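You operate a simulated robot arm through the tools that you are given. There is no shell and no other tool. Be economical: measure what you need, move in short steps, check, and stop when the job is done.

You are at the controls of a simulated two-armed robot. One attempt, no reset.

## Task
Screw the lid on the flour shaker and flour both soft doughs.
Fine: lid on first; cover the dough on the green mat and on the red mat; stand the shaker back; leave the blue mat. Fingers off the dough. Spill a teaspoon at most, drop nothing, leave nothing switched on. Set down upright: flour shaker.

The check looks at the end state, three seconds after you hand in, the way a careful person would. Anything else that was tipped, shoved, dropped, spilled or broken makes it a failure. A push-on lid holds only when it is set on centred and level and pressed home; a screw cap is set on level and turned clockwise until tight.

## Robot
Two 6-joint arms with two-finger parallel grippers on one trunk, on a base that drives. Base frame: it is fixed to the floor where the robot stands at the start and does not move with it; the origin is under the middle of the robot, x ahead of it, y to its left, z up; the surface under the hand at the start is at about z = 0.86. Readings come in m, rad, newtons and seconds.
The left shoulder is at the start at [0.06, 0.187, 1.197], the right one opposite. With the tool pointing down near the work surface each hand reaches from about 0.2 to 0.62 m from the robot's upright axis, wherever it stands, measured 20 degrees to its own side. Places, roughly: blue dough mat (23x13x4 cm) [0.7, 1.1, 0.9]; green dough mat (23x13x4 cm) [0.7, 0.4, 0.9]; red dough mat (23x13x4 cm) [0.5, 0.4, 0.9]. Payload 1.57 kg a hand.
The TCP of each hand is the grasp point between the finger pads, 0.03 m short of the fingertips. In the tool frame z runs along the fingers and y along their closing line. Largest opening 0.11 m; finger width 0.024, thickness 0.012; the body of the gripper, 0.048 by 0.112 m, starts 0.078 m behind the TCP.
Orientation is that of the tool frame in the base frame, as a unit quaternion [x, y, z, w]. With the fingers straight down and closing along the base's y, the tool's x points along the base's -x, its y along +y and its z along -z.

## Interface
- The arms move only by the tool arm_command. It takes "left_steps", "right_steps" or both (then of equal length, played together; a hand with none holds still); each is a list of rows, each a list of 3 entries, a list of its own where there are three numbers: the shift along the tool's x, y, z in m, then the turn, a rotation vector about the tool's x, y, z in rad, then the finger opening in m, from 0 to 0.11. In form: [[[tx, ty, tz], [ax, ay, az], claw], ...]. A call has 1 to 12 rows; each row shifts and turns the commanded pose from where the row before left it, along the tool's axes as they then stand. Each row takes 0.2 s and may step no farther than 0.05 m and 0.15 rad from the row before; otherwise, or with a gripper value out of range, the whole call is refused. A pose out of reach is approached as far as the arm can. The call stops where the force on the tool passes 40 N (or 10 N more than at its start, if that is more) or the arm is blocked; 0.2 s more then pass. Each finger travels about 0.153 m/s and halts on what it meets, pressing with about 35 N; the grip force reading is that of the motor and also rises with nothing between the fingers. The clock runs only during rows and for 0.2 s after the last one: add rows that do not move to give the fingers time. The reply holds the time, the measured pose of the TCP, the force on the tool along the base axes, the opening and the grip force, in the units named above and with some noise, with the torque about the TCP (base axes, N m) and any sound that the robot's microphone picked up.
- Cameras (640 x 400 px; columns grow to the right, rows downward): "scene" is now at [0.0122, 0.0282, 1.7392]; the picture's right is [0.34, -0.94, 0.00], its down [-0.71, -0.26, -0.66] and it looks along [0.62, 0.23, -0.75] (base axes); focal length 263 px, centre (320, 200). "left" rides on the left gripper at [0.07, -0.016, -0.141] in its tool frame; the picture's right is [0.23, 0.97, 0.00], its down [-0.85, 0.20, -0.48] and it looks along [-0.47, 0.11, 0.88] (tool axes); focal length 222 px, centre (320, 200). "right" rides on the right gripper at [0.07, 0.016, -0.141] in its tool frame; the picture's right is [-0.23, 0.97, 0.00], its down [-0.86, -0.20, -0.48] and it looks along [-0.47, -0.11, 0.88] (tool axes); focal length 222 px, centre (320, 200). There is no depth. A picture from a camera that has moved, and an enlarged one, comes with that camera's place and axes in the base frame and with its lens.
- camera(camera): a new picture of that camera. It takes no simulated time.
- lift_body(by): slides the trunk up (or, below 0, down) by that many m; the arms and the scene camera ride with it, the base frame stays. It gives what a move gives, with no picture.
- steer(legs): drives the robot by 1 to 6 legs, each [ahead, left, turn to the left] in m, m and rad, along the robot's own axes; the way and the turn of a leg run together, so that a leg with both is an arc; at most 1.5 m and 3.142 rad a leg. The arms and the cameras ride along, it lands a little off, and it stops where it bumps. It gives what a move gives.
- head_to(pan, tilt): turns the head with the scene camera to pan (to the left, within 1.501 rad either way) and tilt (down, from -0.506 to 1.204), counted from straight ahead of the robot. It gives what a move gives.
- zoom(camera, box): a new picture of the part [left, top, right, bottom] of that camera's present view, enlarged. It takes no simulated time.
- sign_off(): hands the job in; it is judged then, once.

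Work in short steps. Places have to be worked out from the pictures, the camera data and where the tool is seen: move nearer, look again, correct. Check each grasp and each placing, and mend what went wrong. You have 120 turns and 92 pictures in all, those below and enlarged ones among them. Open the grippers and draw the arms clear of the work before you hand the job in, unless the task says otherwise; then end with one line.

The tools are called as name(argument=value, ...) on one line, values as JSON. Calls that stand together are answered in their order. arm_command: Moves the arms, as the interface text tells. Its arguments: {"type":"object","properties":{"left_steps":{"type":"array","items":{"type":"array"}},"right_steps":{"type":"array","items":{"type":"array"}}},"required":[]} The other tools are called the same way: lift_body (by) slides the trunk up or down; steer (legs) drives the base; head_to (pan, tilt) turns the head that bears the scene camera; camera (camera) takes a picture; zoom (camera, box) takes an enlarged picture of a part of a camera's view; sign_off () hands the job in.

At the start:

```text
clock: 0.0
left_ee_pos: [0.3657, 0.293, 1.2605]
left_ee_rot: [0.0, 1.0, 0.0, 0.0]
left_wrist_force: [0.4, 0.0, -0.3]
left_torque: [0.02, 0.01, 0.0]
left_opening: 0.1102
left_finger_force: 0.1
right_ee_pos: [0.406, -0.015, 1.2139]
right_ee_rot: [0.0, 1.0, 0.0, 0.0]
right_wrist_force: [-0.2, 0.0, 0.3]
right_torque: [0.0, -0.02, 0.01]
right_opening: 0.1101
right_finger_force: 0.0
trunk travel left (down, up): [-0.825, 0.165]
robot x, y, heading: [-0.0017, 0.003, 0.002]
head pan, tilt: [0.351, 0.853]
```

scene: 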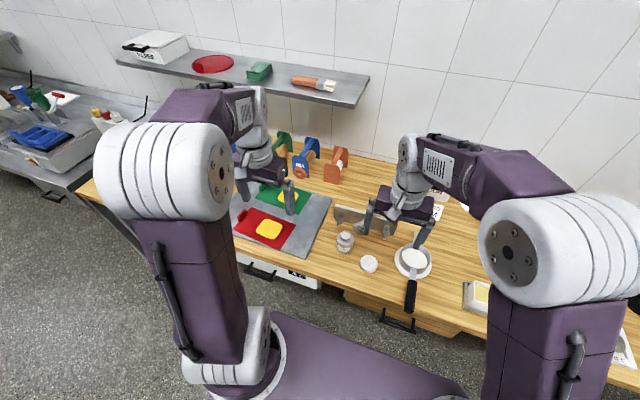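
right: 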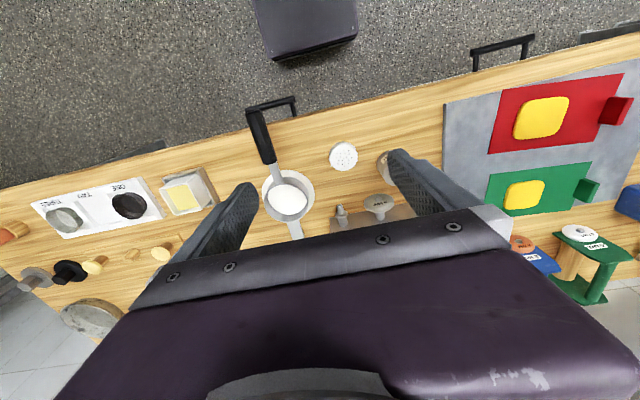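
left: 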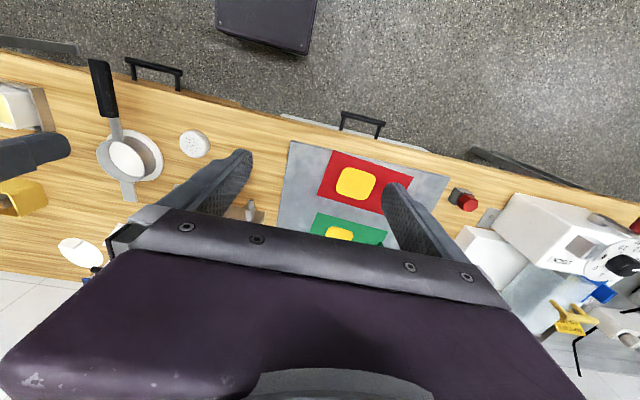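

I see what looks like a shaker jar at about (345,242) and a perforated lid at (369,264) in the scene view; I zoom in on both and on the mats.

zoom(camera="scene", box=[300, 180, 460, 300])

zoom(camera="scene", box=[200, 130, 360, 270])

```text
3.33 times, centred on (380, 240) of scene
camera zoom: at [0.0122, 0.0282, 1.7392], right [0.34, -0.94, 0.0], down [-0.71, -0.26, -0.66], along [0.62, 0.23, -0.75], focal length 876 px, centre (120, 67)
```

zoom: 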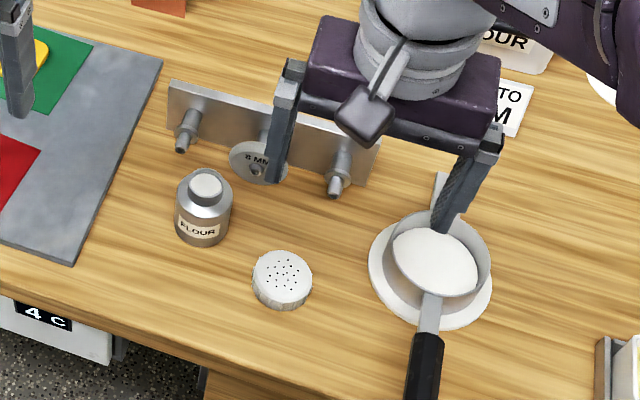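

```text
2.86 times, centred on (280, 200) of scene
camera zoom: at [0.0122, 0.0282, 1.7392], right [0.34, -0.94, 0.0], down [-0.71, -0.26, -0.66], along [0.62, 0.23, -0.75], focal length 751 px, centre (434, 200)
```

zoom: 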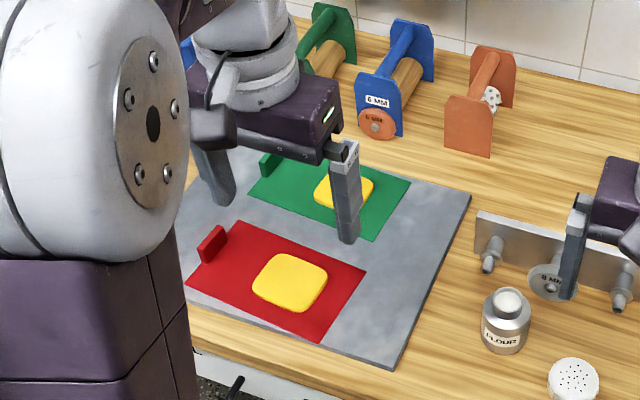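

The lid (holes up) is near (0.493, 0.018) and the open jar near (0.53, 0.12). I lower the right hand partway over the lid and look again.

arm_command(right_steps=[[[-0.011, 0.009, 0.04], [0, 0, 0], 0.11], [[-0.011, 0.009, 0.04], [0, 0, 0], 0.11], [[-0.011, 0.009, 0.04], [0, 0, 0], 0.11], [[-0.011, 0.008, 0.04], [0, 0, 0], 0.11], [[0, 0, 0], [0, 0, 0], 0.11]])

camera(camera="right")

```text
clock: 1.2
left_ee_pos: [0.3652, 0.2933, 1.2613]
left_ee_rot: [0.0, 1.0, 0.0, 0.0]
left_wrist_force: [-0.7, 0.0, -1.0]
left_torque: [0.02, 0.0, -0.02]
left_opening: 0.11
left_finger_force: 0.0
right_ee_pos: [0.4497, 0.0207, 1.0552]
right_ee_rot: [0.0, 1.0, 0.0, -0.001]
right_wrist_force: [0.3, -0.1, 0.2]
right_torque: [-0.01, -0.01, 0.02]
right_opening: 0.11
right_finger_force: 0.0
trunk travel left (down, up): [-0.825, 0.165]
robot x, y, heading: [-0.0019, 0.0003, 0.002]
head pan, tilt: [0.351, 0.853]
```

```text
86 pictures are left
camera right: at [0.3806, 0.0357, 1.1969], right [0.23, 0.97, 0.0], down [0.85, -0.2, 0.48], along [0.47, -0.11, -0.88], focal length 222 px, centre (320, 200)
```

right: 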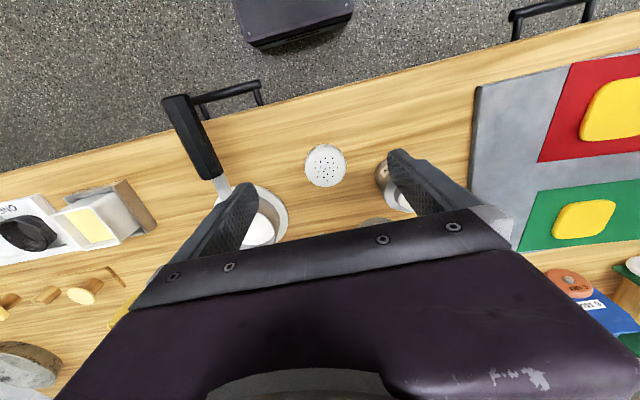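

Lid centre refined to about (0.490, 0.0175). I move straight above it with the fingers at 0.085 and look closely.

arm_command(right_steps=[[[-0.02, -0.002, 0.03], [0, 0, 0], 0.085], [[-0.02, -0.001, 0.035], [0, 0, 0], 0.085], [[0, 0, 0], [0, 0, 0], 0.085]])

camera(camera="right")

zoom(camera="scene", box=[310, 200, 430, 290])

```text
clock: 2.0
left_ee_pos: [0.364, 0.2936, 1.2607]
left_ee_rot: [0.0, 1.0, -0.001, 0.0]
left_wrist_force: [0.0, 0.6, 0.0]
left_torque: [-0.01, -0.05, -0.01]
left_opening: 0.1101
left_finger_force: 0.1
right_ee_pos: [0.4902, 0.0167, 0.9901]
right_ee_rot: [0.0, 1.0, 0.001, 0.001]
right_wrist_force: [0.2, -0.1, 0.4]
right_torque: [0.03, -0.03, 0.03]
right_opening: 0.085
right_finger_force: 0.1
trunk travel left (down, up): [-0.825, 0.165]
robot x, y, heading: [-0.0012, -0.0012, 0.004]
head pan, tilt: [0.351, 0.853]
```

```text
85 pictures are left
camera right: at [0.4202, 0.0327, 1.1321], right [0.23, 0.97, 0.0], down [0.85, -0.2, 0.48], along [0.47, -0.11, -0.88], focal length 222 px, centre (320, 200)
```

right: 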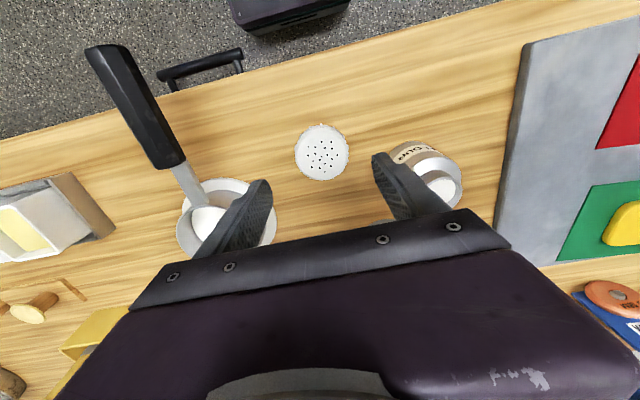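

```text
4.44 times, centred on (370, 245) of scene
camera zoom: at [0.0105, 0.0281, 1.7392], right [0.34, -0.94, 0.0], down [-0.71, -0.26, -0.66], along [0.62, 0.23, -0.75], focal length 1168 px, centre (98, 0)
```

zoom: 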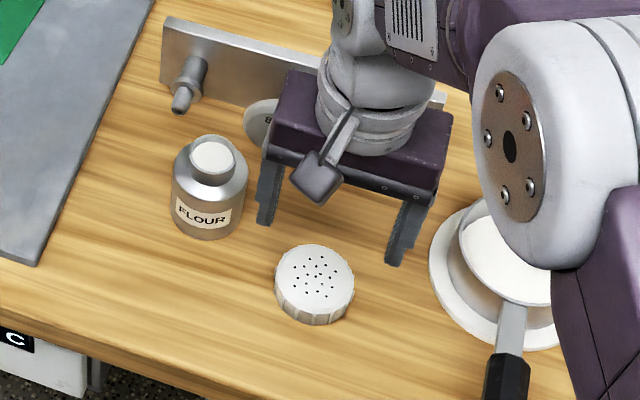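

The lid is 6.1 cm wide, about 2 cm tall, at (0.490, 0.0187). I lower so the fingertips stop about 9 mm above the table, then close on it.

arm_command(right_steps=[[[0, 0.002, 0.045], [0, 0, 0], 0.085], [[0, 0, 0.03], [0, 0, 0], 0.085], [[0, 0, 0.016], [0, 0, 0], 0.085], [[0, 0, 0], [0, 0, 0], 0.085]])

zoom(camera="right", box=[200, 100, 480, 275])

```text
clock: 3.0
left_ee_pos: [0.3649, 0.2945, 1.2608]
left_ee_rot: [0.0, 1.0, 0.0, 0.0]
left_wrist_force: [-0.4, 0.2, 0.4]
left_torque: [0.01, -0.04, 0.0]
left_opening: 0.1099
left_finger_force: 0.1
right_ee_pos: [0.489, 0.0191, 0.8981]
right_ee_rot: [0.0, 1.0, 0.0, -0.001]
right_wrist_force: [-0.5, 0.2, 0.2]
right_torque: [-0.01, 0.02, 0.0]
right_opening: 0.0849
right_finger_force: 0.1
trunk travel left (down, up): [-0.825, 0.165]
robot x, y, heading: [0.0011, -0.0029, 0.007]
head pan, tilt: [0.351, 0.853]
```

```text
2.29 times, centred on (340, 188) of right
camera zoom: at [0.4201, 0.0363, 1.0406], right [0.23, 0.97, 0.0], down [0.86, -0.2, 0.48], along [0.47, -0.11, -0.88], focal length 508 px, centre (274, 229)
```

zoom: 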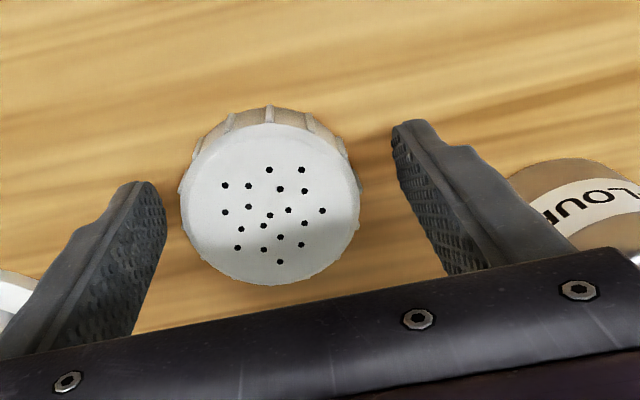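

The lid centre is about 4 mm further in x; I shift and close on it.

arm_command(right_steps=[[[-0.004, -0.001, 0.0], [0, 0, 0], 0.085], [[0, 0, 0], [0, 0, 0], 0.07], [[0, 0, 0], [0, 0, 0], 0.05], [[0, 0, 0], [0, 0, 0], 0.05], [[0, 0, 0], [0, 0, 0], 0.05]])

```text
clock: 4.2
left_ee_pos: [0.366, 0.2938, 1.2603]
left_ee_rot: [0.0, 1.0, 0.0, 0.0]
left_wrist_force: [0.3, 0.1, 0.2]
left_torque: [0.0, 0.0, 0.01]
left_opening: 0.11
left_finger_force: 0.1
right_ee_pos: [0.493, 0.0192, 0.8987]
right_ee_rot: [0.0, 1.0, 0.001, 0.0]
right_wrist_force: [0.3, -0.4, 0.6]
right_torque: [-0.03, -0.01, 0.02]
right_opening: 0.0605
right_finger_force: 34.7
trunk travel left (down, up): [-0.825, 0.165]
robot x, y, heading: [-0.0012, 0.0005, 0.0]
head pan, tilt: [0.351, 0.853]
```

Held at 0.0605 m. I lift the lid up and slightly aside, to get a clear look at the jar.

arm_command(right_steps=[[[0, 0, -0.04], [0, 0, 0], 0.05], [[0, 0, -0.04], [0, 0, 0], 0.05], [[0, 0, -0.04], [0, 0, 0], 0.05], [[0.02, 0, -0.04], [0, 0, 0], 0.05], [[0.02, 0, -0.02], [0, 0, 0], 0.05], [[0, 0, 0], [0, 0, 0], 0.05]])

camera(camera="right")

zoom(camera="scene", box=[310, 200, 430, 290])

```text
clock: 5.6
left_ee_pos: [0.3663, 0.2932, 1.2604]
left_ee_rot: [0.0, 1.0, 0.0, 0.0]
left_wrist_force: [0.1, -0.1, -0.5]
left_torque: [-0.02, 0.0, 0.01]
left_opening: 0.1099
left_finger_force: 0.0
right_ee_pos: [0.4543, 0.0176, 1.0795]
right_ee_rot: [0.0, 1.0, 0.0, 0.0]
right_wrist_force: [1.0, 0.0, -0.3]
right_torque: [0.01, 0.01, 0.01]
right_opening: 0.0608
right_finger_force: 35.3
trunk travel left (down, up): [-0.825, 0.165]
robot x, y, heading: [0.0, -0.0015, -0.002]
head pan, tilt: [0.351, 0.853]
```

```text
82 pictures are left
camera right: at [0.3848, 0.0334, 1.2217], right [0.23, 0.97, 0.0], down [0.86, -0.2, 0.48], along [0.47, -0.11, -0.88], focal length 222 px, centre (320, 200)
```

right: 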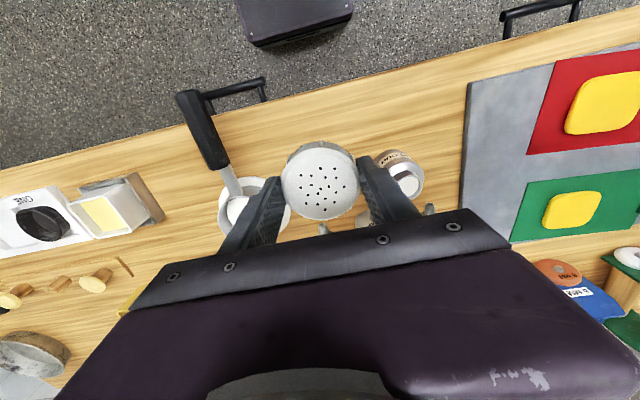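

```text
4.44 times, centred on (370, 245) of scene
camera zoom: at [0.0135, 0.0282, 1.7392], right [0.34, -0.94, 0.0], down [-0.71, -0.26, -0.66], along [0.62, 0.23, -0.75], focal length 1168 px, centre (98, 0)
```

zoom: 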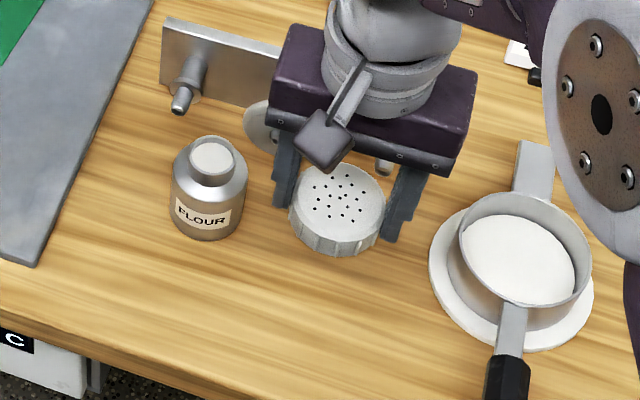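

The jar stands near (0.545, 0.128), top at about z 0.93. I shift the right hand (with lid) aside and bring the left hand in, pitching it so it points forward and 35° down.

arm_command(right_steps=[[[0, -0.035, 0], [0, 0, 0], 0.05], [[0, -0.035, 0], [0, 0, 0], 0.05], [[0, -0.035, 0], [0, 0, 0], 0.05], [[0, -0.02, 0], [0, 0, 0], 0.05], [[0, 0, 0], [0, 0, 0], 0.05], [[0, 0, 0], [0, 0, 0], 0.05], [[0, 0, 0], [0, 0, 0], 0.05], [[0, 0, 0], [0, 0, 0], 0.05], [[0, 0, 0], [0, 0, 0], 0.05], [[0, 0, 0], [0, 0, 0], 0.05], [[0, 0, 0], [0, 0, 0], 0.05], [[0, 0, 0], [0, 0, 0], 0.05]], left_steps=[[[-0.018, -0.018, 0.035], [0, 0, 0], 0.11], [[-0.018, -0.018, 0.035], [0, 0, 0], 0.11], [[-0.018, -0.018, 0.035], [0, 0, 0], 0.11], [[-0.02, -0.02, 0.035], [0, 0, 0], 0.11], [[0, 0, 0], [0, -0.137, 0], 0.11], [[0, 0, 0], [0, -0.137, 0], 0.11], [[0, 0, 0], [0, -0.137, 0], 0.11], [[0, 0, 0], [0, -0.137, 0], 0.11], [[0, 0, 0], [0, -0.137, 0], 0.11], [[0, 0, 0], [0, -0.137, 0], 0.11], [[0, 0, 0], [0, -0.137, 0], 0.11], [[0, 0, 0], [0, 0, 0], 0.11]])

camera(camera="scene")

camera(camera="left")

```text
clock: 8.2
left_ee_pos: [0.4718, 0.2247, 1.1232]
left_ee_rot: [0.0, 0.888, 0.0, 0.46]
left_wrist_force: [0.0, 0.9, 0.0]
left_torque: [-0.02, -0.02, 0.0]
left_opening: 0.1099
left_finger_force: 0.0
left hand out of reach, approached as far as the arm can: row 8, 10, 11
right_ee_pos: [0.4535, -0.1073, 1.0785]
right_ee_rot: [0.0, 1.0, 0.0, 0.001]
right_wrist_force: [-0.4, -0.5, 0.7]
right_torque: [0.02, -0.05, 0.02]
right_opening: 0.0606
right_finger_force: 34.9
trunk travel left (down, up): [-0.825, 0.165]
robot x, y, heading: [-0.004, 0.001, 0.001]
head pan, tilt: [0.351, 0.853]
```

```text
80 pictures are left
camera scene: at [0.0107, 0.0277, 1.7392], right [0.34, -0.94, 0.0], down [-0.71, -0.26, -0.66], along [0.62, 0.23, -0.75], focal length 263 px, centre (320, 200)
```

scene: 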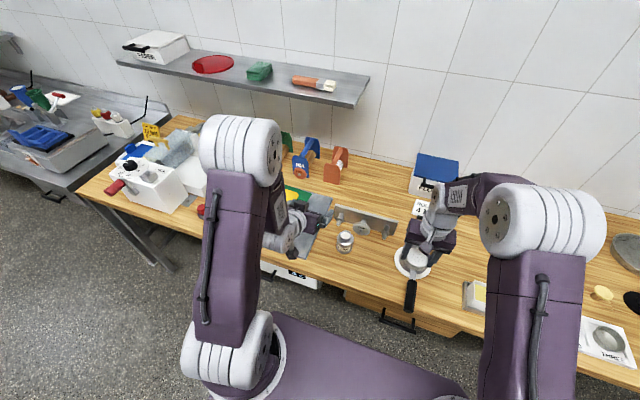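

```text
79 pictures are left
camera left: at [0.3173, 0.2086, 1.1487], right [-0.13, 0.97, -0.19], down [0.1, 0.2, 0.97], along [0.99, 0.11, -0.13], focal length 222 px, centre (320, 200)
```

left: 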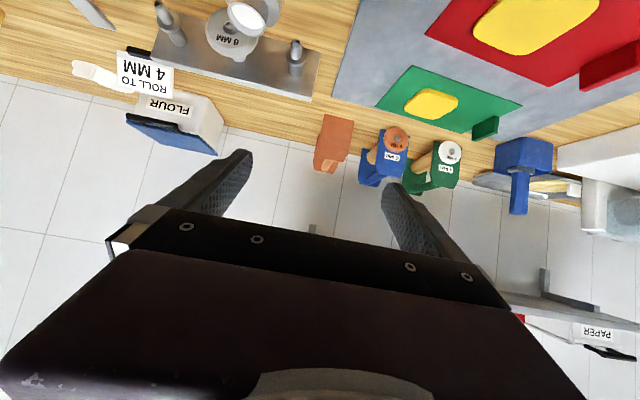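

Left hand is pitched 35° down as wanted, held slightly forward by the arm's limit. I lower it back along the jar's approach line and check the pose.

arm_command(left_steps=[[[0.03, -0.0194, 0.019], [0, 0, 0], 0.11], [[0.03, -0.0194, 0.019], [0, 0, 0], 0.11], [[0.03, -0.0194, 0.019], [0, 0, 0], 0.11], [[0.03, -0.0194, 0.019], [0, 0, 0], 0.11], [[0, 0, 0], [0, 0, 0], 0.11]])

camera(camera="left")

camera(camera="scene")

```text
clock: 9.4
left_ee_pos: [0.5389, 0.1471, 1.039]
left_ee_rot: [0.001, 0.889, -0.001, 0.458]
left_wrist_force: [-0.1, -0.3, -0.1]
left_torque: [-0.01, 0.0, 0.03]
left_opening: 0.1099
left_finger_force: 0.0
left hand out of reach, approached as far as the arm can: row 1, 2, 3, 4
right_ee_pos: [0.454, -0.1063, 1.0789]
right_ee_rot: [0.0, 1.0, 0.0, 0.0]
right_wrist_force: [0.1, 0.3, -0.1]
right_torque: [0.0, 0.01, -0.01]
right_opening: 0.0605
right_finger_force: 34.4
trunk travel left (down, up): [-0.825, 0.165]
robot x, y, heading: [-0.0031, -0.0001, -0.001]
head pan, tilt: [0.351, 0.853]
```

```text
78 pictures are left
camera left: at [0.3859, 0.1298, 1.064], right [-0.13, 0.97, -0.19], down [0.11, 0.2, 0.97], along [0.99, 0.11, -0.13], focal length 222 px, centre (320, 200)
```

left: 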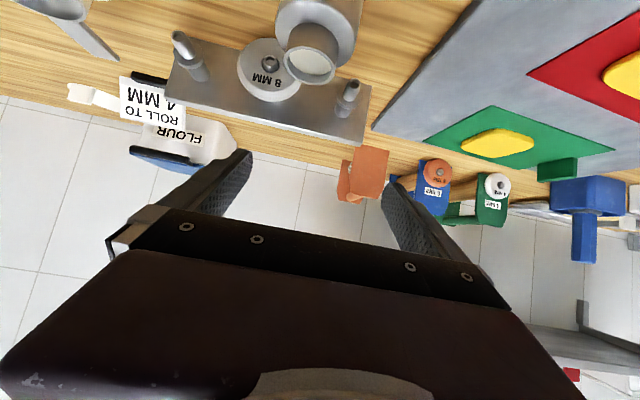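

```text
77 pictures are left
camera scene: at [0.0118, 0.0284, 1.7392], right [0.34, -0.94, 0.0], down [-0.71, -0.26, -0.66], along [0.62, 0.23, -0.75], focal length 263 px, centre (320, 200)
```

scene: 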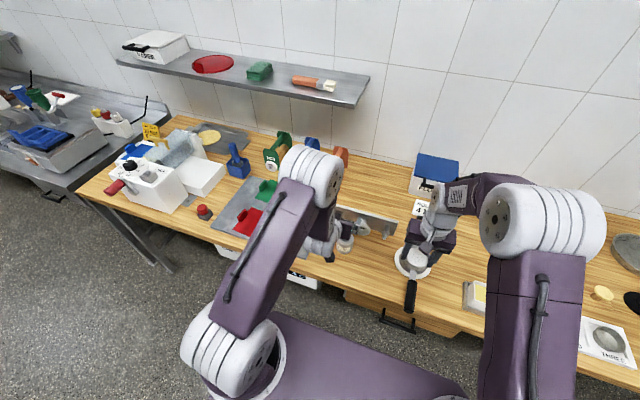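

The arm is too folded for a straight-ahead approach, so I turn the left tool 45° to the right, approaching the jar from the robot's left-front.

arm_command(left_steps=[[[-0.03, 0, -0.03], [0.107, 0, 0.0755], 0.11], [[0, 0, 0], [0.107, 0, 0.0755], 0.11], [[0, 0, 0], [0.107, 0, 0.0755], 0.11], [[0, 0, 0], [0.107, 0, 0.0755], 0.11], [[0, 0, 0], [0.107, 0, 0.0755], 0.11], [[0, 0, 0], [0.107, 0, 0.0755], 0.11], [[0, 0, 0], [0, 0, 0], 0.11]])

camera(camera="left")

```text
clock: 11.0
left_ee_pos: [0.5333, 0.1469, 1.0813]
left_ee_rot: [0.341, 0.819, -0.176, 0.426]
left_wrist_force: [-0.6, 0.4, 0.0]
left_torque: [0.0, 0.01, 0.01]
left_opening: 0.1097
left_finger_force: 0.1
right_ee_pos: [0.4529, -0.1081, 1.0788]
right_ee_rot: [-0.001, 1.0, 0.0, 0.0]
right_wrist_force: [-0.2, 0.2, -1.0]
right_torque: [0.01, 0.0, -0.01]
right_opening: 0.0604
right_finger_force: 35.2
trunk travel left (down, up): [-0.825, 0.165]
robot x, y, heading: [0.004, 0.0021, -0.0]
head pan, tilt: [0.351, 0.853]
```

```text
76 pictures are left
camera left: at [0.4132, 0.2442, 1.1053], right [0.6, 0.78, -0.18], down [0.21, 0.07, 0.98], along [0.77, -0.62, -0.12], focal length 222 px, centre (320, 200)
```

left: 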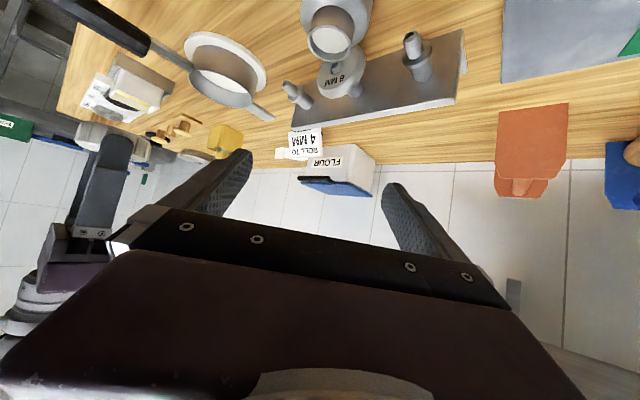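

Combining four views puts the jar axis at about (0.541, 0.122) with top at z≈0.94. I lower the left hand to a pre-grasp 9 cm back along its axis.

arm_command(left_steps=[[[0.0353, -0.003, 0.0094], [0, 0, 0], 0.11], [[0.0353, -0.003, 0.0094], [0, 0, 0], 0.11], [[0.0353, -0.003, 0.0094], [0, 0, 0], 0.11], [[0.0353, -0.003, 0.0094], [0, 0, 0], 0.11], [[0, 0, 0], [0, 0, 0], 0.11]])

camera(camera="left")

camera(camera="scene")

```text
clock: 12.2
left_ee_pos: [0.4886, 0.1746, 0.9428]
left_ee_rot: [0.341, 0.82, -0.175, 0.426]
left_wrist_force: [0.2, 0.0, 0.1]
left_torque: [-0.01, -0.04, -0.01]
left_opening: 0.1099
left_finger_force: 0.1
right_ee_pos: [0.4524, -0.1071, 1.0786]
right_ee_rot: [0.0, 1.0, -0.001, 0.0]
right_wrist_force: [-0.3, 0.9, -0.2]
right_torque: [0.03, -0.01, -0.01]
right_opening: 0.0607
right_finger_force: 35.1
trunk travel left (down, up): [-0.825, 0.165]
robot x, y, heading: [-0.0009, -0.0031, -0.001]
head pan, tilt: [0.351, 0.853]
```

```text
75 pictures are left
camera left: at [0.3693, 0.2719, 0.968], right [0.6, 0.78, -0.18], down [0.21, 0.07, 0.98], along [0.77, -0.62, -0.13], focal length 222 px, centre (320, 200)
```

left: 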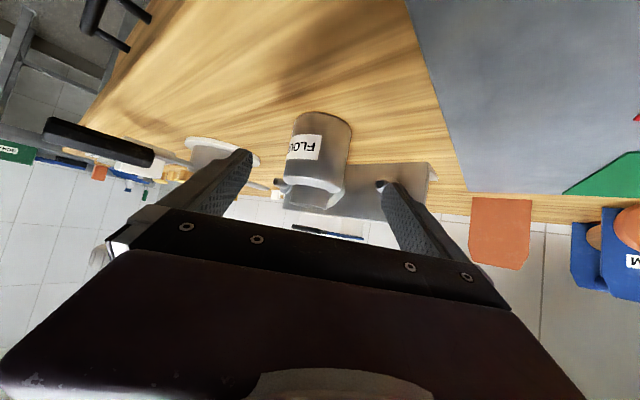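

```text
74 pictures are left
camera scene: at [0.0121, 0.0277, 1.7392], right [0.34, -0.94, 0.0], down [-0.71, -0.26, -0.66], along [0.62, 0.23, -0.75], focal length 263 px, centre (320, 200)
```

scene: 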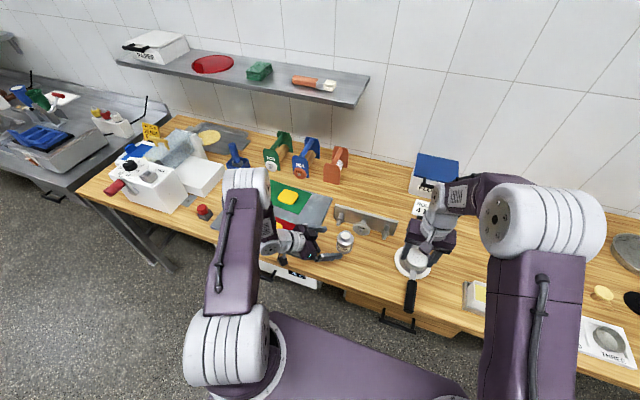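

Jar is well centred between the fingers (offset about 3 mm). I advance 8 cm along the tool axis, then check before closing.

arm_command(left_steps=[[[0.001, -0.001, 0.03], [0, 0, 0], 0.11], [[0.001, -0.001, 0.03], [0, 0, 0], 0.11], [[0.001, 0, 0.02], [0, 0, 0], 0.11], [[0, 0, 0], [0, 0, 0], 0.11]])

camera(camera="left")

zoom(camera="scene", box=[280, 200, 400, 275])

```text
clock: 13.2
left_ee_pos: [0.5337, 0.1267, 0.8948]
left_ee_rot: [0.341, 0.819, -0.176, 0.427]
left_wrist_force: [-0.6, -0.5, 0.5]
left_torque: [0.01, 0.0, 0.01]
left_opening: 0.1099
left_finger_force: 0.0
right_ee_pos: [0.4538, -0.1059, 1.0782]
right_ee_rot: [0.0, 1.0, 0.0, 0.0]
right_wrist_force: [0.4, -1.0, -1.0]
right_torque: [-0.05, 0.0, 0.03]
right_opening: 0.0605
right_finger_force: 35.1
trunk travel left (down, up): [-0.825, 0.165]
robot x, y, heading: [0.0031, -0.0012, -0.003]
head pan, tilt: [0.351, 0.853]
```

```text
73 pictures are left
camera left: at [0.4128, 0.2255, 0.9189], right [0.6, 0.78, -0.18], down [0.21, 0.07, 0.98], along [0.77, -0.62, -0.12], focal length 222 px, centre (320, 200)
```

left: 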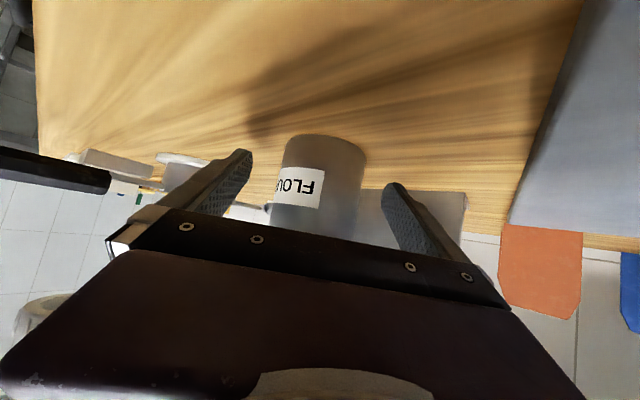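

```text
5.33 times, centred on (340, 238) of scene
camera zoom: at [0.0123, 0.0284, 1.7392], right [0.34, -0.94, 0.0], down [-0.71, -0.26, -0.66], along [0.62, 0.23, -0.75], focal length 1401 px, centre (213, 0)
```

zoom: 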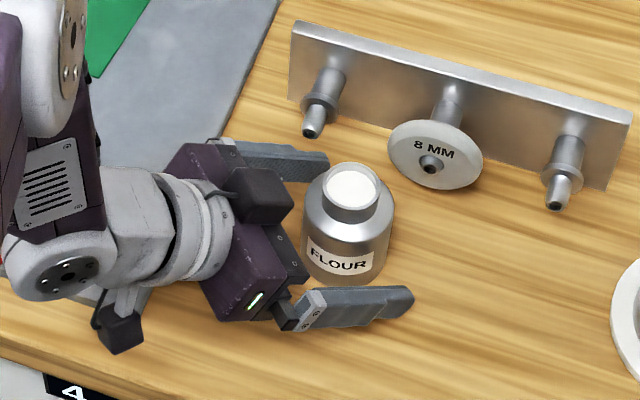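

The jar is centred between the fingers. I close on it.

arm_command(left_steps=[[[0, 0, 0], [0, 0, 0], 0.085], [[0, 0, 0], [0, 0, 0], 0.07], [[0, 0, 0], [0, 0, 0], 0.055], [[0, 0, 0], [0, 0, 0], 0.05], [[0, 0, 0], [0, 0, 0], 0.05]])

zoom(camera="scene", box=[280, 200, 400, 275])

```text
clock: 14.4
left_ee_pos: [0.5322, 0.1264, 0.8965]
left_ee_rot: [0.34, 0.82, -0.175, 0.426]
left_wrist_force: [-1.9, -0.5, 2.2]
left_torque: [-0.14, 0.1, -0.04]
left_opening: 0.0609
left_finger_force: 35.1
right_ee_pos: [0.454, -0.1068, 1.0781]
right_ee_rot: [0.001, 1.0, 0.0, -0.001]
right_wrist_force: [0.4, -0.2, -0.8]
right_torque: [-0.01, -0.01, -0.04]
right_opening: 0.0605
right_finger_force: 34.5
trunk travel left (down, up): [-0.825, 0.165]
robot x, y, heading: [-0.0006, -0.0008, 0.002]
head pan, tilt: [0.351, 0.853]
```

```text
5.33 times, centred on (340, 238) of scene
camera zoom: at [0.0115, 0.0279, 1.7392], right [0.34, -0.94, 0.0], down [-0.71, -0.26, -0.66], along [0.62, 0.23, -0.75], focal length 1401 px, centre (213, 0)
```

zoom: 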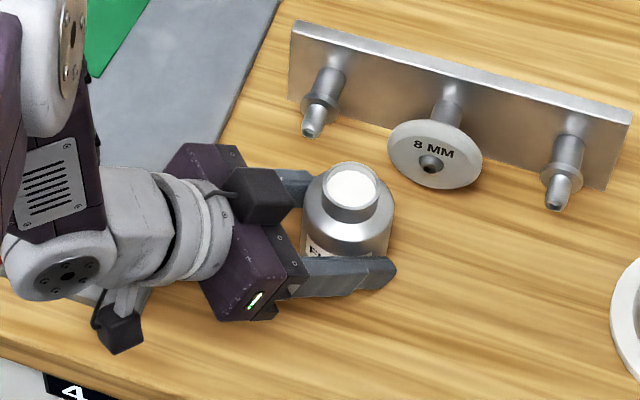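

Jar is gripped (0.0609). Now I bring the lid over the jar axis (0.541, 0.122) at TCP z 1.06 and look.

arm_command(right_steps=[[[-0.0145, 0.0382, 0.003], [0, 0, 0], 0.05], [[-0.0145, 0.0382, 0.003], [0, 0, 0], 0.05], [[-0.0145, 0.0382, 0.003], [0, 0, 0], 0.05], [[-0.0145, 0.0382, 0.003], [0, 0, 0], 0.05], [[-0.0145, 0.0382, 0.003], [0, 0, 0], 0.05], [[-0.0145, 0.0382, 0.003], [0, 0, 0], 0.05], [[0, 0, 0], [0, 0, 0], 0.05]])

zoom(camera="scene", box=[260, 180, 420, 280])

camera(camera="left")

zoom(camera="right", box=[200, 100, 480, 275])

```text
clock: 16.0
left_ee_pos: [0.5329, 0.1275, 0.8946]
left_ee_rot: [0.341, 0.819, -0.176, 0.427]
left_wrist_force: [-1.0, 0.0, 0.6]
left_torque: [0.05, -0.06, -0.01]
left_opening: 0.0603
left_finger_force: 35.1
right_ee_pos: [0.5137, 0.1054, 1.0691]
right_ee_rot: [0.0, 1.0, 0.0, 0.0]
right_wrist_force: [0.4, 0.2, -0.7]
right_torque: [0.03, -0.01, 0.01]
right_opening: 0.0604
right_finger_force: 35.0
right hand out of reach, approached as far as the arm can: row 6
trunk travel left (down, up): [-0.825, 0.165]
robot x, y, heading: [-0.0016, -0.0015, 0.003]
head pan, tilt: [0.351, 0.853]
```

```text
4.00 times, centred on (340, 230) of scene
camera zoom: at [0.0123, 0.028, 1.7392], right [0.34, -0.94, 0.0], down [-0.71, -0.26, -0.66], along [0.62, 0.23, -0.75], focal length 1051 px, centre (240, 80)
```

zoom: 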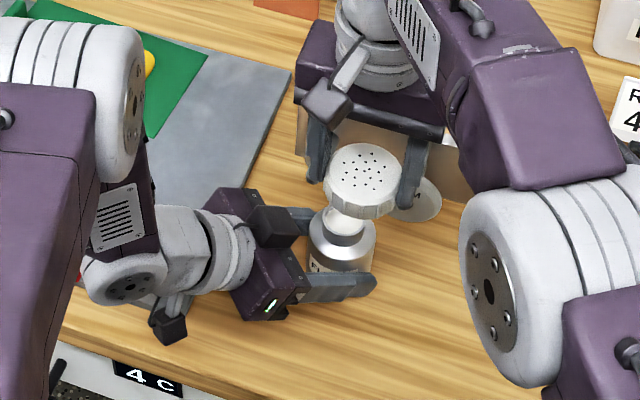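

```text
69 pictures are left
camera left: at [0.4127, 0.2256, 0.9192], right [0.6, 0.78, -0.18], down [0.21, 0.07, 0.98], along [0.77, -0.62, -0.12], focal length 222 px, centre (320, 200)
```

left: 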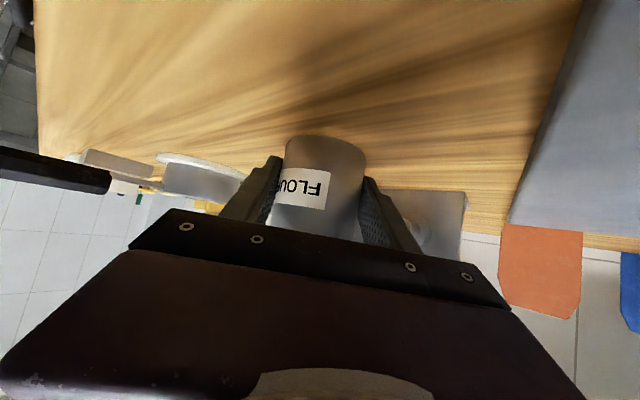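

```text
2.29 times, centred on (340, 188) of right
camera zoom: at [0.4449, 0.1211, 1.2104], right [0.23, 0.97, 0.0], down [0.86, -0.2, 0.48], along [0.47, -0.11, -0.88], focal length 508 px, centre (274, 229)
```

zoom: 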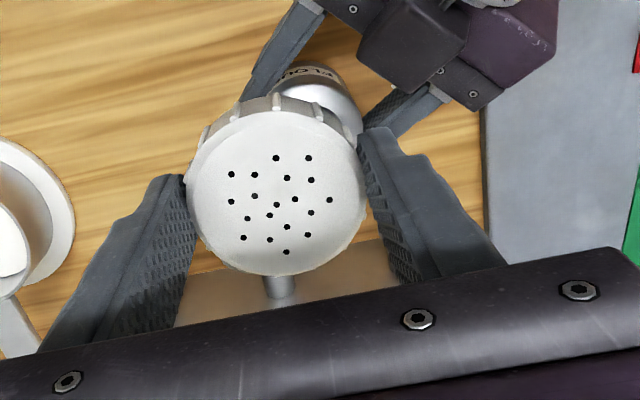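

The right hand is at its reach limit there, so I lift the jar 1.2 cm with the left hand, carry it 4 cm back and 4 cm right, and set it down again, with the right hand waiting higher.

arm_command(right_steps=[[[0.006, -0.01, -0.015], [0, 0, 0], 0.05], [[0.006, -0.01, -0.015], [0, 0, 0], 0.05], [[0, -0.005, 0], [0, 0, 0], 0.05], [[0, 0, 0], [0, 0, 0], 0.05], [[0, 0, 0], [0, 0, 0], 0.05], [[0, 0, 0], [0, 0, 0], 0.05], [[0, 0, 0], [0, 0, 0], 0.05]], left_steps=[[[-0.0049, 0, -0.0035], [0, 0, 0], 0.05], [[-0.0049, 0, -0.0034], [0, 0, 0], 0.05], [[0, -0.0283, 0], [0, 0, 0], 0.05], [[0, -0.0283, 0], [0, 0, 0], 0.05], [[0, 0, 0], [0, 0, 0], 0.05], [[0.0049, 0, 0.0035], [0, 0, 0], 0.05], [[0.0045, 0, 0.0032], [0, 0, 0], 0.05]])

zoom(camera="scene", box=[260, 180, 420, 280])

```text
clock: 17.6
left_ee_pos: [0.5155, 0.0907, 0.8957]
left_ee_rot: [0.341, 0.821, -0.175, 0.423]
left_wrist_force: [0.3, 0.2, -2.3]
left_torque: [0.01, 0.0, 0.01]
left_opening: 0.0605
left_finger_force: 34.9
left hand out of reach, approached as far as the arm can: row 4
right_ee_pos: [0.502, 0.0794, 1.0983]
right_ee_rot: [0.0, 1.0, -0.001, 0.0]
right_wrist_force: [0.1, -0.3, -0.2]
right_torque: [0.03, 0.01, 0.01]
right_opening: 0.0606
right_finger_force: 35.0
trunk travel left (down, up): [-0.825, 0.165]
robot x, y, heading: [0.002, 0.0007, -0.004]
head pan, tilt: [0.351, 0.853]
```

```text
4.00 times, centred on (340, 230) of scene
camera zoom: at [0.0128, 0.028, 1.7392], right [0.34, -0.94, 0.0], down [-0.71, -0.26, -0.66], along [0.62, 0.23, -0.75], focal length 1051 px, centre (240, 80)
```

zoom: 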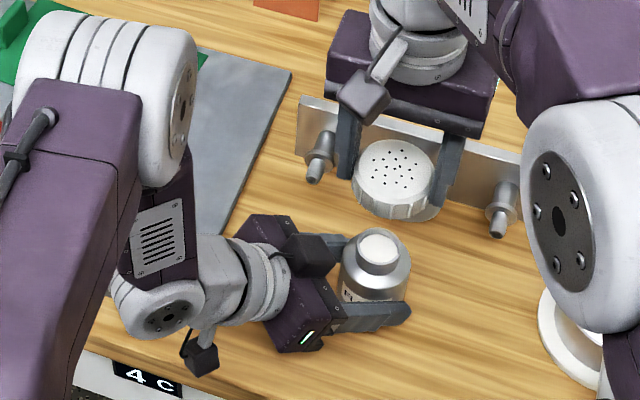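

The jar now stands near (0.525, 0.0845), held by the left hand. I move the lid over it while descending to TCP z≈1.0.

arm_command(right_steps=[[[-0.012, 0.003, 0.02], [0, 0, 0], 0.05], [[-0.011, 0.002, 0.03], [0, 0, 0], 0.05], [[0, 0, 0.03], [0, 0, 0], 0.05], [[0, 0, 0.018], [0, 0, 0], 0.05], [[0, 0, 0], [0, 0, 0], 0.05]], left_steps=[[[0.0016, 0, 0.0011], [0, 0, 0], 0.05], [[0, 0, 0], [0, 0, 0], 0.05], [[0, 0, 0], [0, 0, 0], 0.05], [[0, 0, 0], [0, 0, 0], 0.05], [[0, 0, 0], [0, 0, 0], 0.05]])

zoom(camera="scene", box=[300, 190, 400, 260])

zoom(camera="right", box=[200, 100, 480, 275])

```text
clock: 18.8
left_ee_pos: [0.514, 0.0903, 0.8951]
left_ee_rot: [0.342, 0.82, -0.176, 0.424]
left_wrist_force: [1.4, 0.4, 8.7]
left_torque: [-0.2, -0.35, 0.07]
left_opening: 0.0607
left_finger_force: 34.7
right_ee_pos: [0.5253, 0.0845, 0.9995]
right_ee_rot: [0.0, 1.0, -0.001, 0.001]
right_wrist_force: [0.3, 0.0, -0.1]
right_torque: [0.01, -0.05, 0.02]
right_opening: 0.0608
right_finger_force: 34.9
trunk travel left (down, up): [-0.825, 0.165]
robot x, y, heading: [0.0004, -0.0027, 0.0]
head pan, tilt: [0.351, 0.853]
```

```text
5.71 times, centred on (350, 225) of scene
camera zoom: at [0.0112, 0.0281, 1.7393], right [0.34, -0.94, 0.0], down [-0.71, -0.26, -0.66], along [0.62, 0.23, -0.75], focal length 1501 px, centre (149, 57)
```

zoom: 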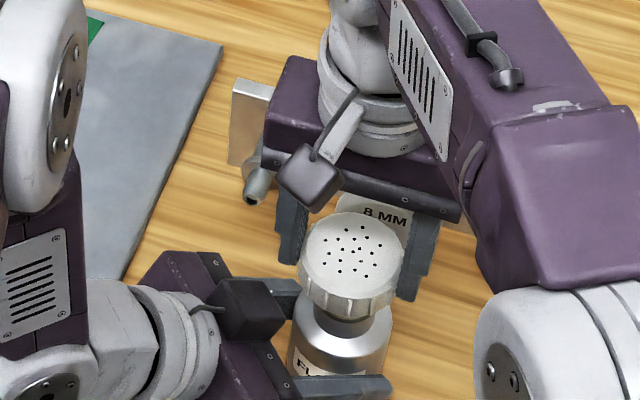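

```text
2.29 times, centred on (340, 188) of right
camera zoom: at [0.4545, 0.1012, 1.1416], right [0.23, 0.97, 0.0], down [0.85, -0.2, 0.48], along [0.47, -0.11, -0.88], focal length 508 px, centre (274, 229)
```

zoom: 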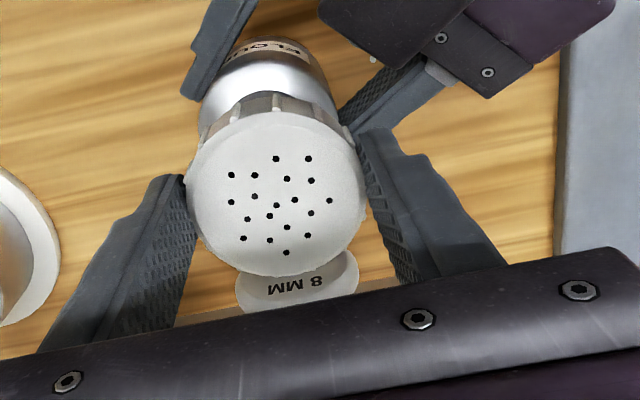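

The jar stands firmly (left force shows table contact). The views suggest the lid is ~3 mm too far in +y; I correct that and lower to just above the neck.

arm_command(right_steps=[[[0.001, -0.0035, 0.006], [0, 0, 0], 0.05], [[0, 0, 0.008], [0, 0, 0], 0.05], [[0, 0, 0.004], [0, 0, 0], 0.05]])

zoom(camera="scene", box=[320, 210, 390, 260])

zoom(camera="right", box=[200, 100, 480, 275])

```text
clock: 19.6
left_ee_pos: [0.5131, 0.0892, 0.8946]
left_ee_rot: [0.341, 0.821, -0.175, 0.423]
left_wrist_force: [11.1, 1.0, -2.0]
left_torque: [-0.37, -1.04, 0.27]
left_opening: 0.0605
left_finger_force: 34.9
right_ee_pos: [0.524, 0.0823, 0.9834]
right_ee_rot: [0.0, 1.0, 0.001, 0.002]
right_wrist_force: [-2.1, -1.2, 22.6]
right_torque: [-0.04, 0.59, -0.02]
right_opening: 0.0604
right_finger_force: 34.7
trunk travel left (down, up): [-0.825, 0.165]
robot x, y, heading: [0.0028, -0.0011, -0.007]
head pan, tilt: [0.351, 0.853]
```

```text
8.00 times, centred on (355, 235) of scene
camera zoom: at [0.0108, 0.0278, 1.7395], right [0.34, -0.94, 0.0], down [-0.71, -0.26, -0.66], along [0.62, 0.23, -0.75], focal length 2102 px, centre (40, -80)
```

zoom: 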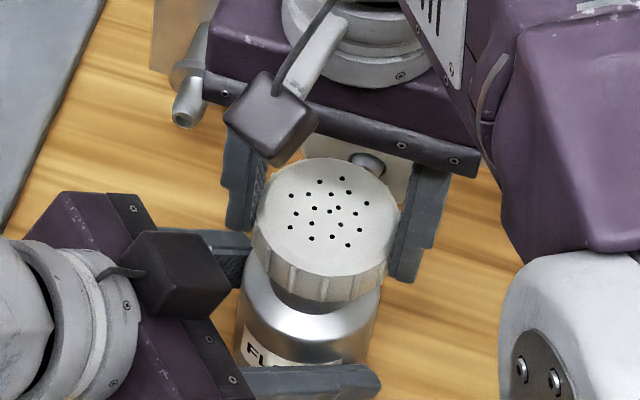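

```text
2.29 times, centred on (340, 188) of right
camera zoom: at [0.4543, 0.0978, 1.1261], right [0.23, 0.97, 0.0], down [0.85, -0.2, 0.48], along [0.47, -0.11, -0.88], focal length 508 px, centre (274, 229)
```

zoom: 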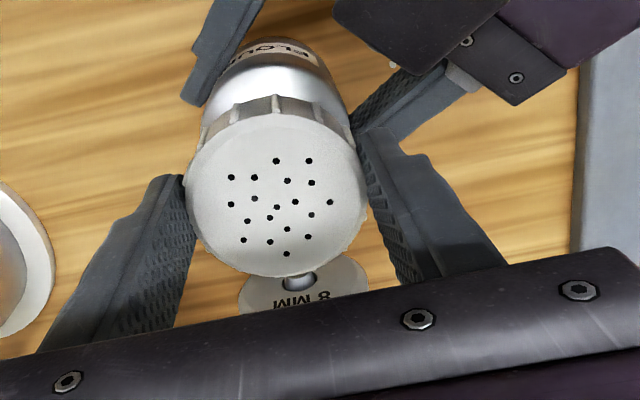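

Contact at TCP z 0.983 with torque showing the rim bearing on its −x side, so the neck is ~4–5 mm nearer in x (jar top ≈ 0.946). I lift slightly, shift −x and lower again.

arm_command(right_steps=[[[0, 0, -0.006], [0, 0, 0], 0.05], [[0.0045, 0, 0], [0, 0, 0], 0.05], [[0, 0, 0], [0, 0, 0], 0.05], [[0, 0, 0.004], [0, 0, 0], 0.05], [[0, 0, 0.003], [0, 0, 0], 0.05], [[0, 0, 0], [0, 0, 0], 0.05]])

```text
clock: 21.0
left_ee_pos: [0.5129, 0.0894, 0.8952]
left_ee_rot: [0.342, 0.82, -0.176, 0.423]
left_wrist_force: [1.6, 2.1, 9.5]
left_torque: [-0.1, -0.42, 0.13]
left_opening: 0.0605
left_finger_force: 35.1
right_ee_pos: [0.5189, 0.0817, 0.9807]
right_ee_rot: [0.001, 1.0, 0.001, 0.0]
right_wrist_force: [-0.2, 0.3, -0.8]
right_torque: [0.0, 0.03, -0.02]
right_opening: 0.061
right_finger_force: 35.3
trunk travel left (down, up): [-0.825, 0.165]
robot x, y, heading: [0.0014, 0.0013, 0.0]
head pan, tilt: [0.351, 0.853]
```

Now at z 0.9807 with no contact force, lower than before: good. I go down in small steps until it seats.

arm_command(right_steps=[[[0, 0, 0.003], [0, 0, 0], 0.05], [[0, 0, 0.002], [0, 0, 0], 0.05], [[0, 0, 0], [0, 0, 0], 0.05]])

```text
clock: 21.8
left_ee_pos: [0.5126, 0.0906, 0.8956]
left_ee_rot: [0.342, 0.82, -0.176, 0.423]
left_wrist_force: [-0.1, 2.3, 10.9]
left_torque: [-0.18, -0.44, 0.13]
left_opening: 0.0602
left_finger_force: 35.2
right_ee_pos: [0.5186, 0.0816, 0.9769]
right_ee_rot: [0.0, 1.0, 0.0, 0.001]
right_wrist_force: [-0.8, -0.3, -0.4]
right_torque: [0.0, -0.02, -0.01]
right_opening: 0.0604
right_finger_force: 35.1
trunk travel left (down, up): [-0.825, 0.165]
robot x, y, heading: [-0.0011, 0.0004, -0.002]
head pan, tilt: [0.351, 0.853]
```

arm_command(right_steps=[[[0, 0, 0.003], [0, 0, 0], 0.05], [[0, 0, 0.002], [0, 0, 0], 0.05], [[0, 0, 0.002], [0, 0, 0], 0.05], [[0, 0, 0], [0, 0, 0], 0.05]])

zoom(camera="scene", box=[320, 210, 390, 260])

```text
clock: 22.8
left_ee_pos: [0.5136, 0.0909, 0.8953]
left_ee_rot: [0.342, 0.82, -0.175, 0.423]
left_wrist_force: [13.3, -3.9, -0.2]
left_torque: [-0.08, 0.28, 0.18]
left_opening: 0.0603
left_finger_force: 34.8
right_ee_pos: [0.5176, 0.0827, 0.9701]
right_ee_rot: [0.0, 1.0, 0.001, -0.001]
right_wrist_force: [-11.0, 6.6, 13.4]
right_torque: [0.38, -0.06, -0.02]
right_opening: 0.0606
right_finger_force: 34.8
trunk travel left (down, up): [-0.825, 0.165]
robot x, y, heading: [-0.0027, 0.0006, 0.002]
head pan, tilt: [0.351, 0.853]
```

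```text
8.00 times, centred on (355, 235) of scene
camera zoom: at [0.0106, 0.0284, 1.7393], right [0.34, -0.94, 0.0], down [-0.71, -0.26, -0.66], along [0.62, 0.23, -0.75], focal length 2102 px, centre (40, -80)
```

zoom: 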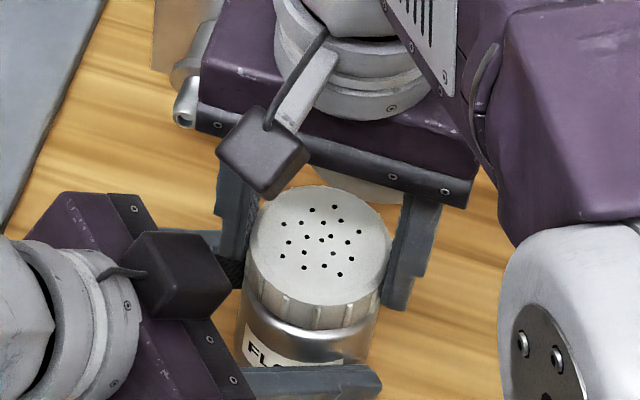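

The lid is over the neck and level, with a sideways force of (−11, +6.6) N showing a small misalignment. I relieve it by 2 mm, then start turning clockwise.

arm_command(right_steps=[[[0.002, 0.0013, 0], [0, 0, 0], 0.05], [[0, 0, 0], [0, 0, 0], 0.05]])

arm_command(right_steps=[[[0, 0, 0], [0, 0, 0.1], 0.05], [[0, 0, 0], [0, 0, 0.1], 0.05], [[0, 0, 0], [0, 0, 0.1], 0.05], [[0, 0, 0], [0, 0, 0.1], 0.05]])

```text
clock: 23.4
left_ee_pos: [0.5135, 0.0918, 0.8952]
left_ee_rot: [0.342, 0.821, -0.176, 0.423]
left_wrist_force: [4.2, 1.7, 3.3]
left_torque: [-0.31, -0.88, 0.2]
left_opening: 0.0601
left_finger_force: 34.8
right_ee_pos: [0.5186, 0.0834, 0.9695]
right_ee_rot: [0.0, 1.0, 0.0, 0.001]
right_wrist_force: [2.7, 1.5, 13.8]
right_torque: [0.23, -0.11, -0.01]
right_opening: 0.0606
right_finger_force: 34.6
trunk travel left (down, up): [-0.825, 0.165]
robot x, y, heading: [0.0006, 0.002, -0.002]
head pan, tilt: [0.351, 0.853]
```

```text
clock: 24.4
left_ee_pos: [0.5121, 0.0904, 0.8952]
left_ee_rot: [0.341, 0.821, -0.176, 0.423]
left_wrist_force: [-3.7, 1.2, 7.4]
left_torque: [0.13, -0.93, 0.2]
left_opening: 0.0603
left_finger_force: 35.1
right_ee_pos: [0.5173, 0.0843, 0.9696]
right_ee_rot: [0.199, 0.98, 0.001, 0.001]
right_wrist_force: [11.2, 4.0, 12.2]
right_torque: [-0.24, -0.81, 0.05]
right_opening: 0.0606
right_finger_force: 35.3
trunk travel left (down, up): [-0.825, 0.165]
robot x, y, heading: [-0.0001, 0.0003, -0.001]
head pan, tilt: [0.351, 0.853]
```

Turned 0.4 rad clockwise with little torque yet. I continue turning with a slight downward follow.

arm_command(right_steps=[[[-0.0005, 0, 0], [0, 0, 0.14], 0.05], [[0, 0, 0.0003], [0, 0, 0.14], 0.05], [[0, 0, 0], [0, 0, 0.14], 0.05], [[0, 0, 0.0003], [0, 0, 0.14], 0.05], [[0, 0, 0], [0, 0, 0.14], 0.05], [[0, 0, 0.0003], [0, 0, 0.14], 0.05]])

```text
clock: 25.8
left_ee_pos: [0.5114, 0.0899, 0.8941]
left_ee_rot: [0.343, 0.82, -0.177, 0.422]
left_wrist_force: [-12.7, -13.5, 4.8]
left_torque: [0.33, -1.25, -0.07]
left_opening: 0.0608
left_finger_force: 34.8
right_ee_pos: [0.5177, 0.0842, 0.9701]
right_ee_rot: [0.582, 0.813, 0.004, 0.002]
right_wrist_force: [17.0, 17.3, 12.3]
right_torque: [0.55, -0.18, 0.07]
right_opening: 0.0607
right_finger_force: 35.3
trunk travel left (down, up): [-0.825, 0.165]
robot x, y, heading: [0.0005, -0.0012, -0.005]
head pan, tilt: [0.351, 0.853]
```

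Sideways load has grown (+17, +17 N) as the grip offset turned round; I shift 2 mm that way to re-centre and check.

arm_command(right_steps=[[[0.0012, 0.0025, 0], [0, 0, 0], 0.05], [[0, 0, 0], [0, 0, 0], 0.05]])

zoom(camera="scene", box=[320, 210, 390, 260])

```text
clock: 26.4
left_ee_pos: [0.5118, 0.0917, 0.8944]
left_ee_rot: [0.342, 0.821, -0.176, 0.422]
left_wrist_force: [-7.4, -12.3, -3.5]
left_torque: [0.16, -0.37, -0.1]
left_opening: 0.0606
left_finger_force: 35.1
right_ee_pos: [0.5191, 0.0844, 0.9694]
right_ee_rot: [0.581, 0.814, 0.0, 0.0]
right_wrist_force: [6.2, 12.8, 17.8]
right_torque: [0.32, -0.22, 0.03]
right_opening: 0.0606
right_finger_force: 34.9
trunk travel left (down, up): [-0.825, 0.165]
robot x, y, heading: [-0.0014, 0.0014, 0.001]
head pan, tilt: [0.351, 0.853]
```

```text
8.00 times, centred on (355, 235) of scene
camera zoom: at [0.0098, 0.0281, 1.7392], right [0.34, -0.94, 0.0], down [-0.71, -0.26, -0.66], along [0.62, 0.23, -0.75], focal length 2102 px, centre (40, -80)
```

zoom: 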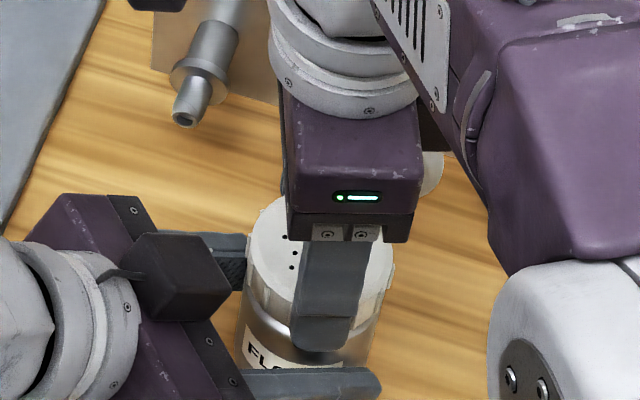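

Load is dropping. A further small +y shift and I keep turning, watching the torque about z.

arm_command(right_steps=[[[0.0014, 0.0005, 0], [0, 0, 0.14], 0.05], [[0, 0, 0.0004], [0, 0, 0.14], 0.05], [[0, 0, 0], [0, 0, 0.14], 0.05], [[0, 0, 0.0004], [0, 0, 0.14], 0.05], [[0, 0, 0], [0, 0, 0.14], 0.05], [[0, 0, 0.0004], [0, 0, 0.14], 0.05]])

```text
clock: 27.8
left_ee_pos: [0.5111, 0.0902, 0.8943]
left_ee_rot: [0.343, 0.821, -0.177, 0.422]
left_wrist_force: [-27.5, 3.7, 2.5]
left_torque: [0.0, -1.33, -0.14]
left_opening: 0.0603
left_finger_force: 35.6
right_ee_pos: [0.5207, 0.0848, 0.9686]
right_ee_rot: [0.863, 0.505, 0.004, 0.002]
right_wrist_force: [29.5, -5.7, 14.3]
right_torque: [-0.96, -0.62, 0.08]
right_opening: 0.0608
right_finger_force: 34.1
trunk travel left (down, up): [-0.825, 0.165]
robot x, y, heading: [0.0024, 0.0002, 0.002]
head pan, tilt: [0.351, 0.853]
```

Torque still low, side load now +x 29 N — consistent with a ~3 mm grip offset circling. I shift +4 mm in x and continue.

arm_command(right_steps=[[[0.0013, 0.0038, 0], [0, 0, 0], 0.05], [[0, 0, 0], [0, 0, 0.12], 0.05], [[0, 0, 0.0004], [0, 0, 0.12], 0.05], [[0, 0, 0], [0, 0, 0.12], 0.05], [[0, 0, 0.0004], [0, 0, 0.12], 0.05]])

```text
clock: 29.0
left_ee_pos: [0.5139, 0.0893, 0.8967]
left_ee_rot: [0.342, 0.82, -0.176, 0.424]
left_wrist_force: [-11.4, -10.3, -2.3]
left_torque: [-0.06, -0.19, -0.39]
left_opening: 0.0644
left_finger_force: 8.3
right_ee_pos: [0.5263, 0.0614, 0.9683]
right_ee_rot: [0.955, 0.295, 0.001, -0.012]
right_wrist_force: [13.0, 12.6, 13.9]
right_torque: [0.88, -0.63, -0.03]
right_opening: 0.0609
right_finger_force: 34.8
right hand out of reach, approached as far as the arm can: row 1, 5
trunk travel left (down, up): [-0.825, 0.165]
robot x, y, heading: [-0.0001, 0.0026, -0.002]
head pan, tilt: [0.351, 0.853]
```

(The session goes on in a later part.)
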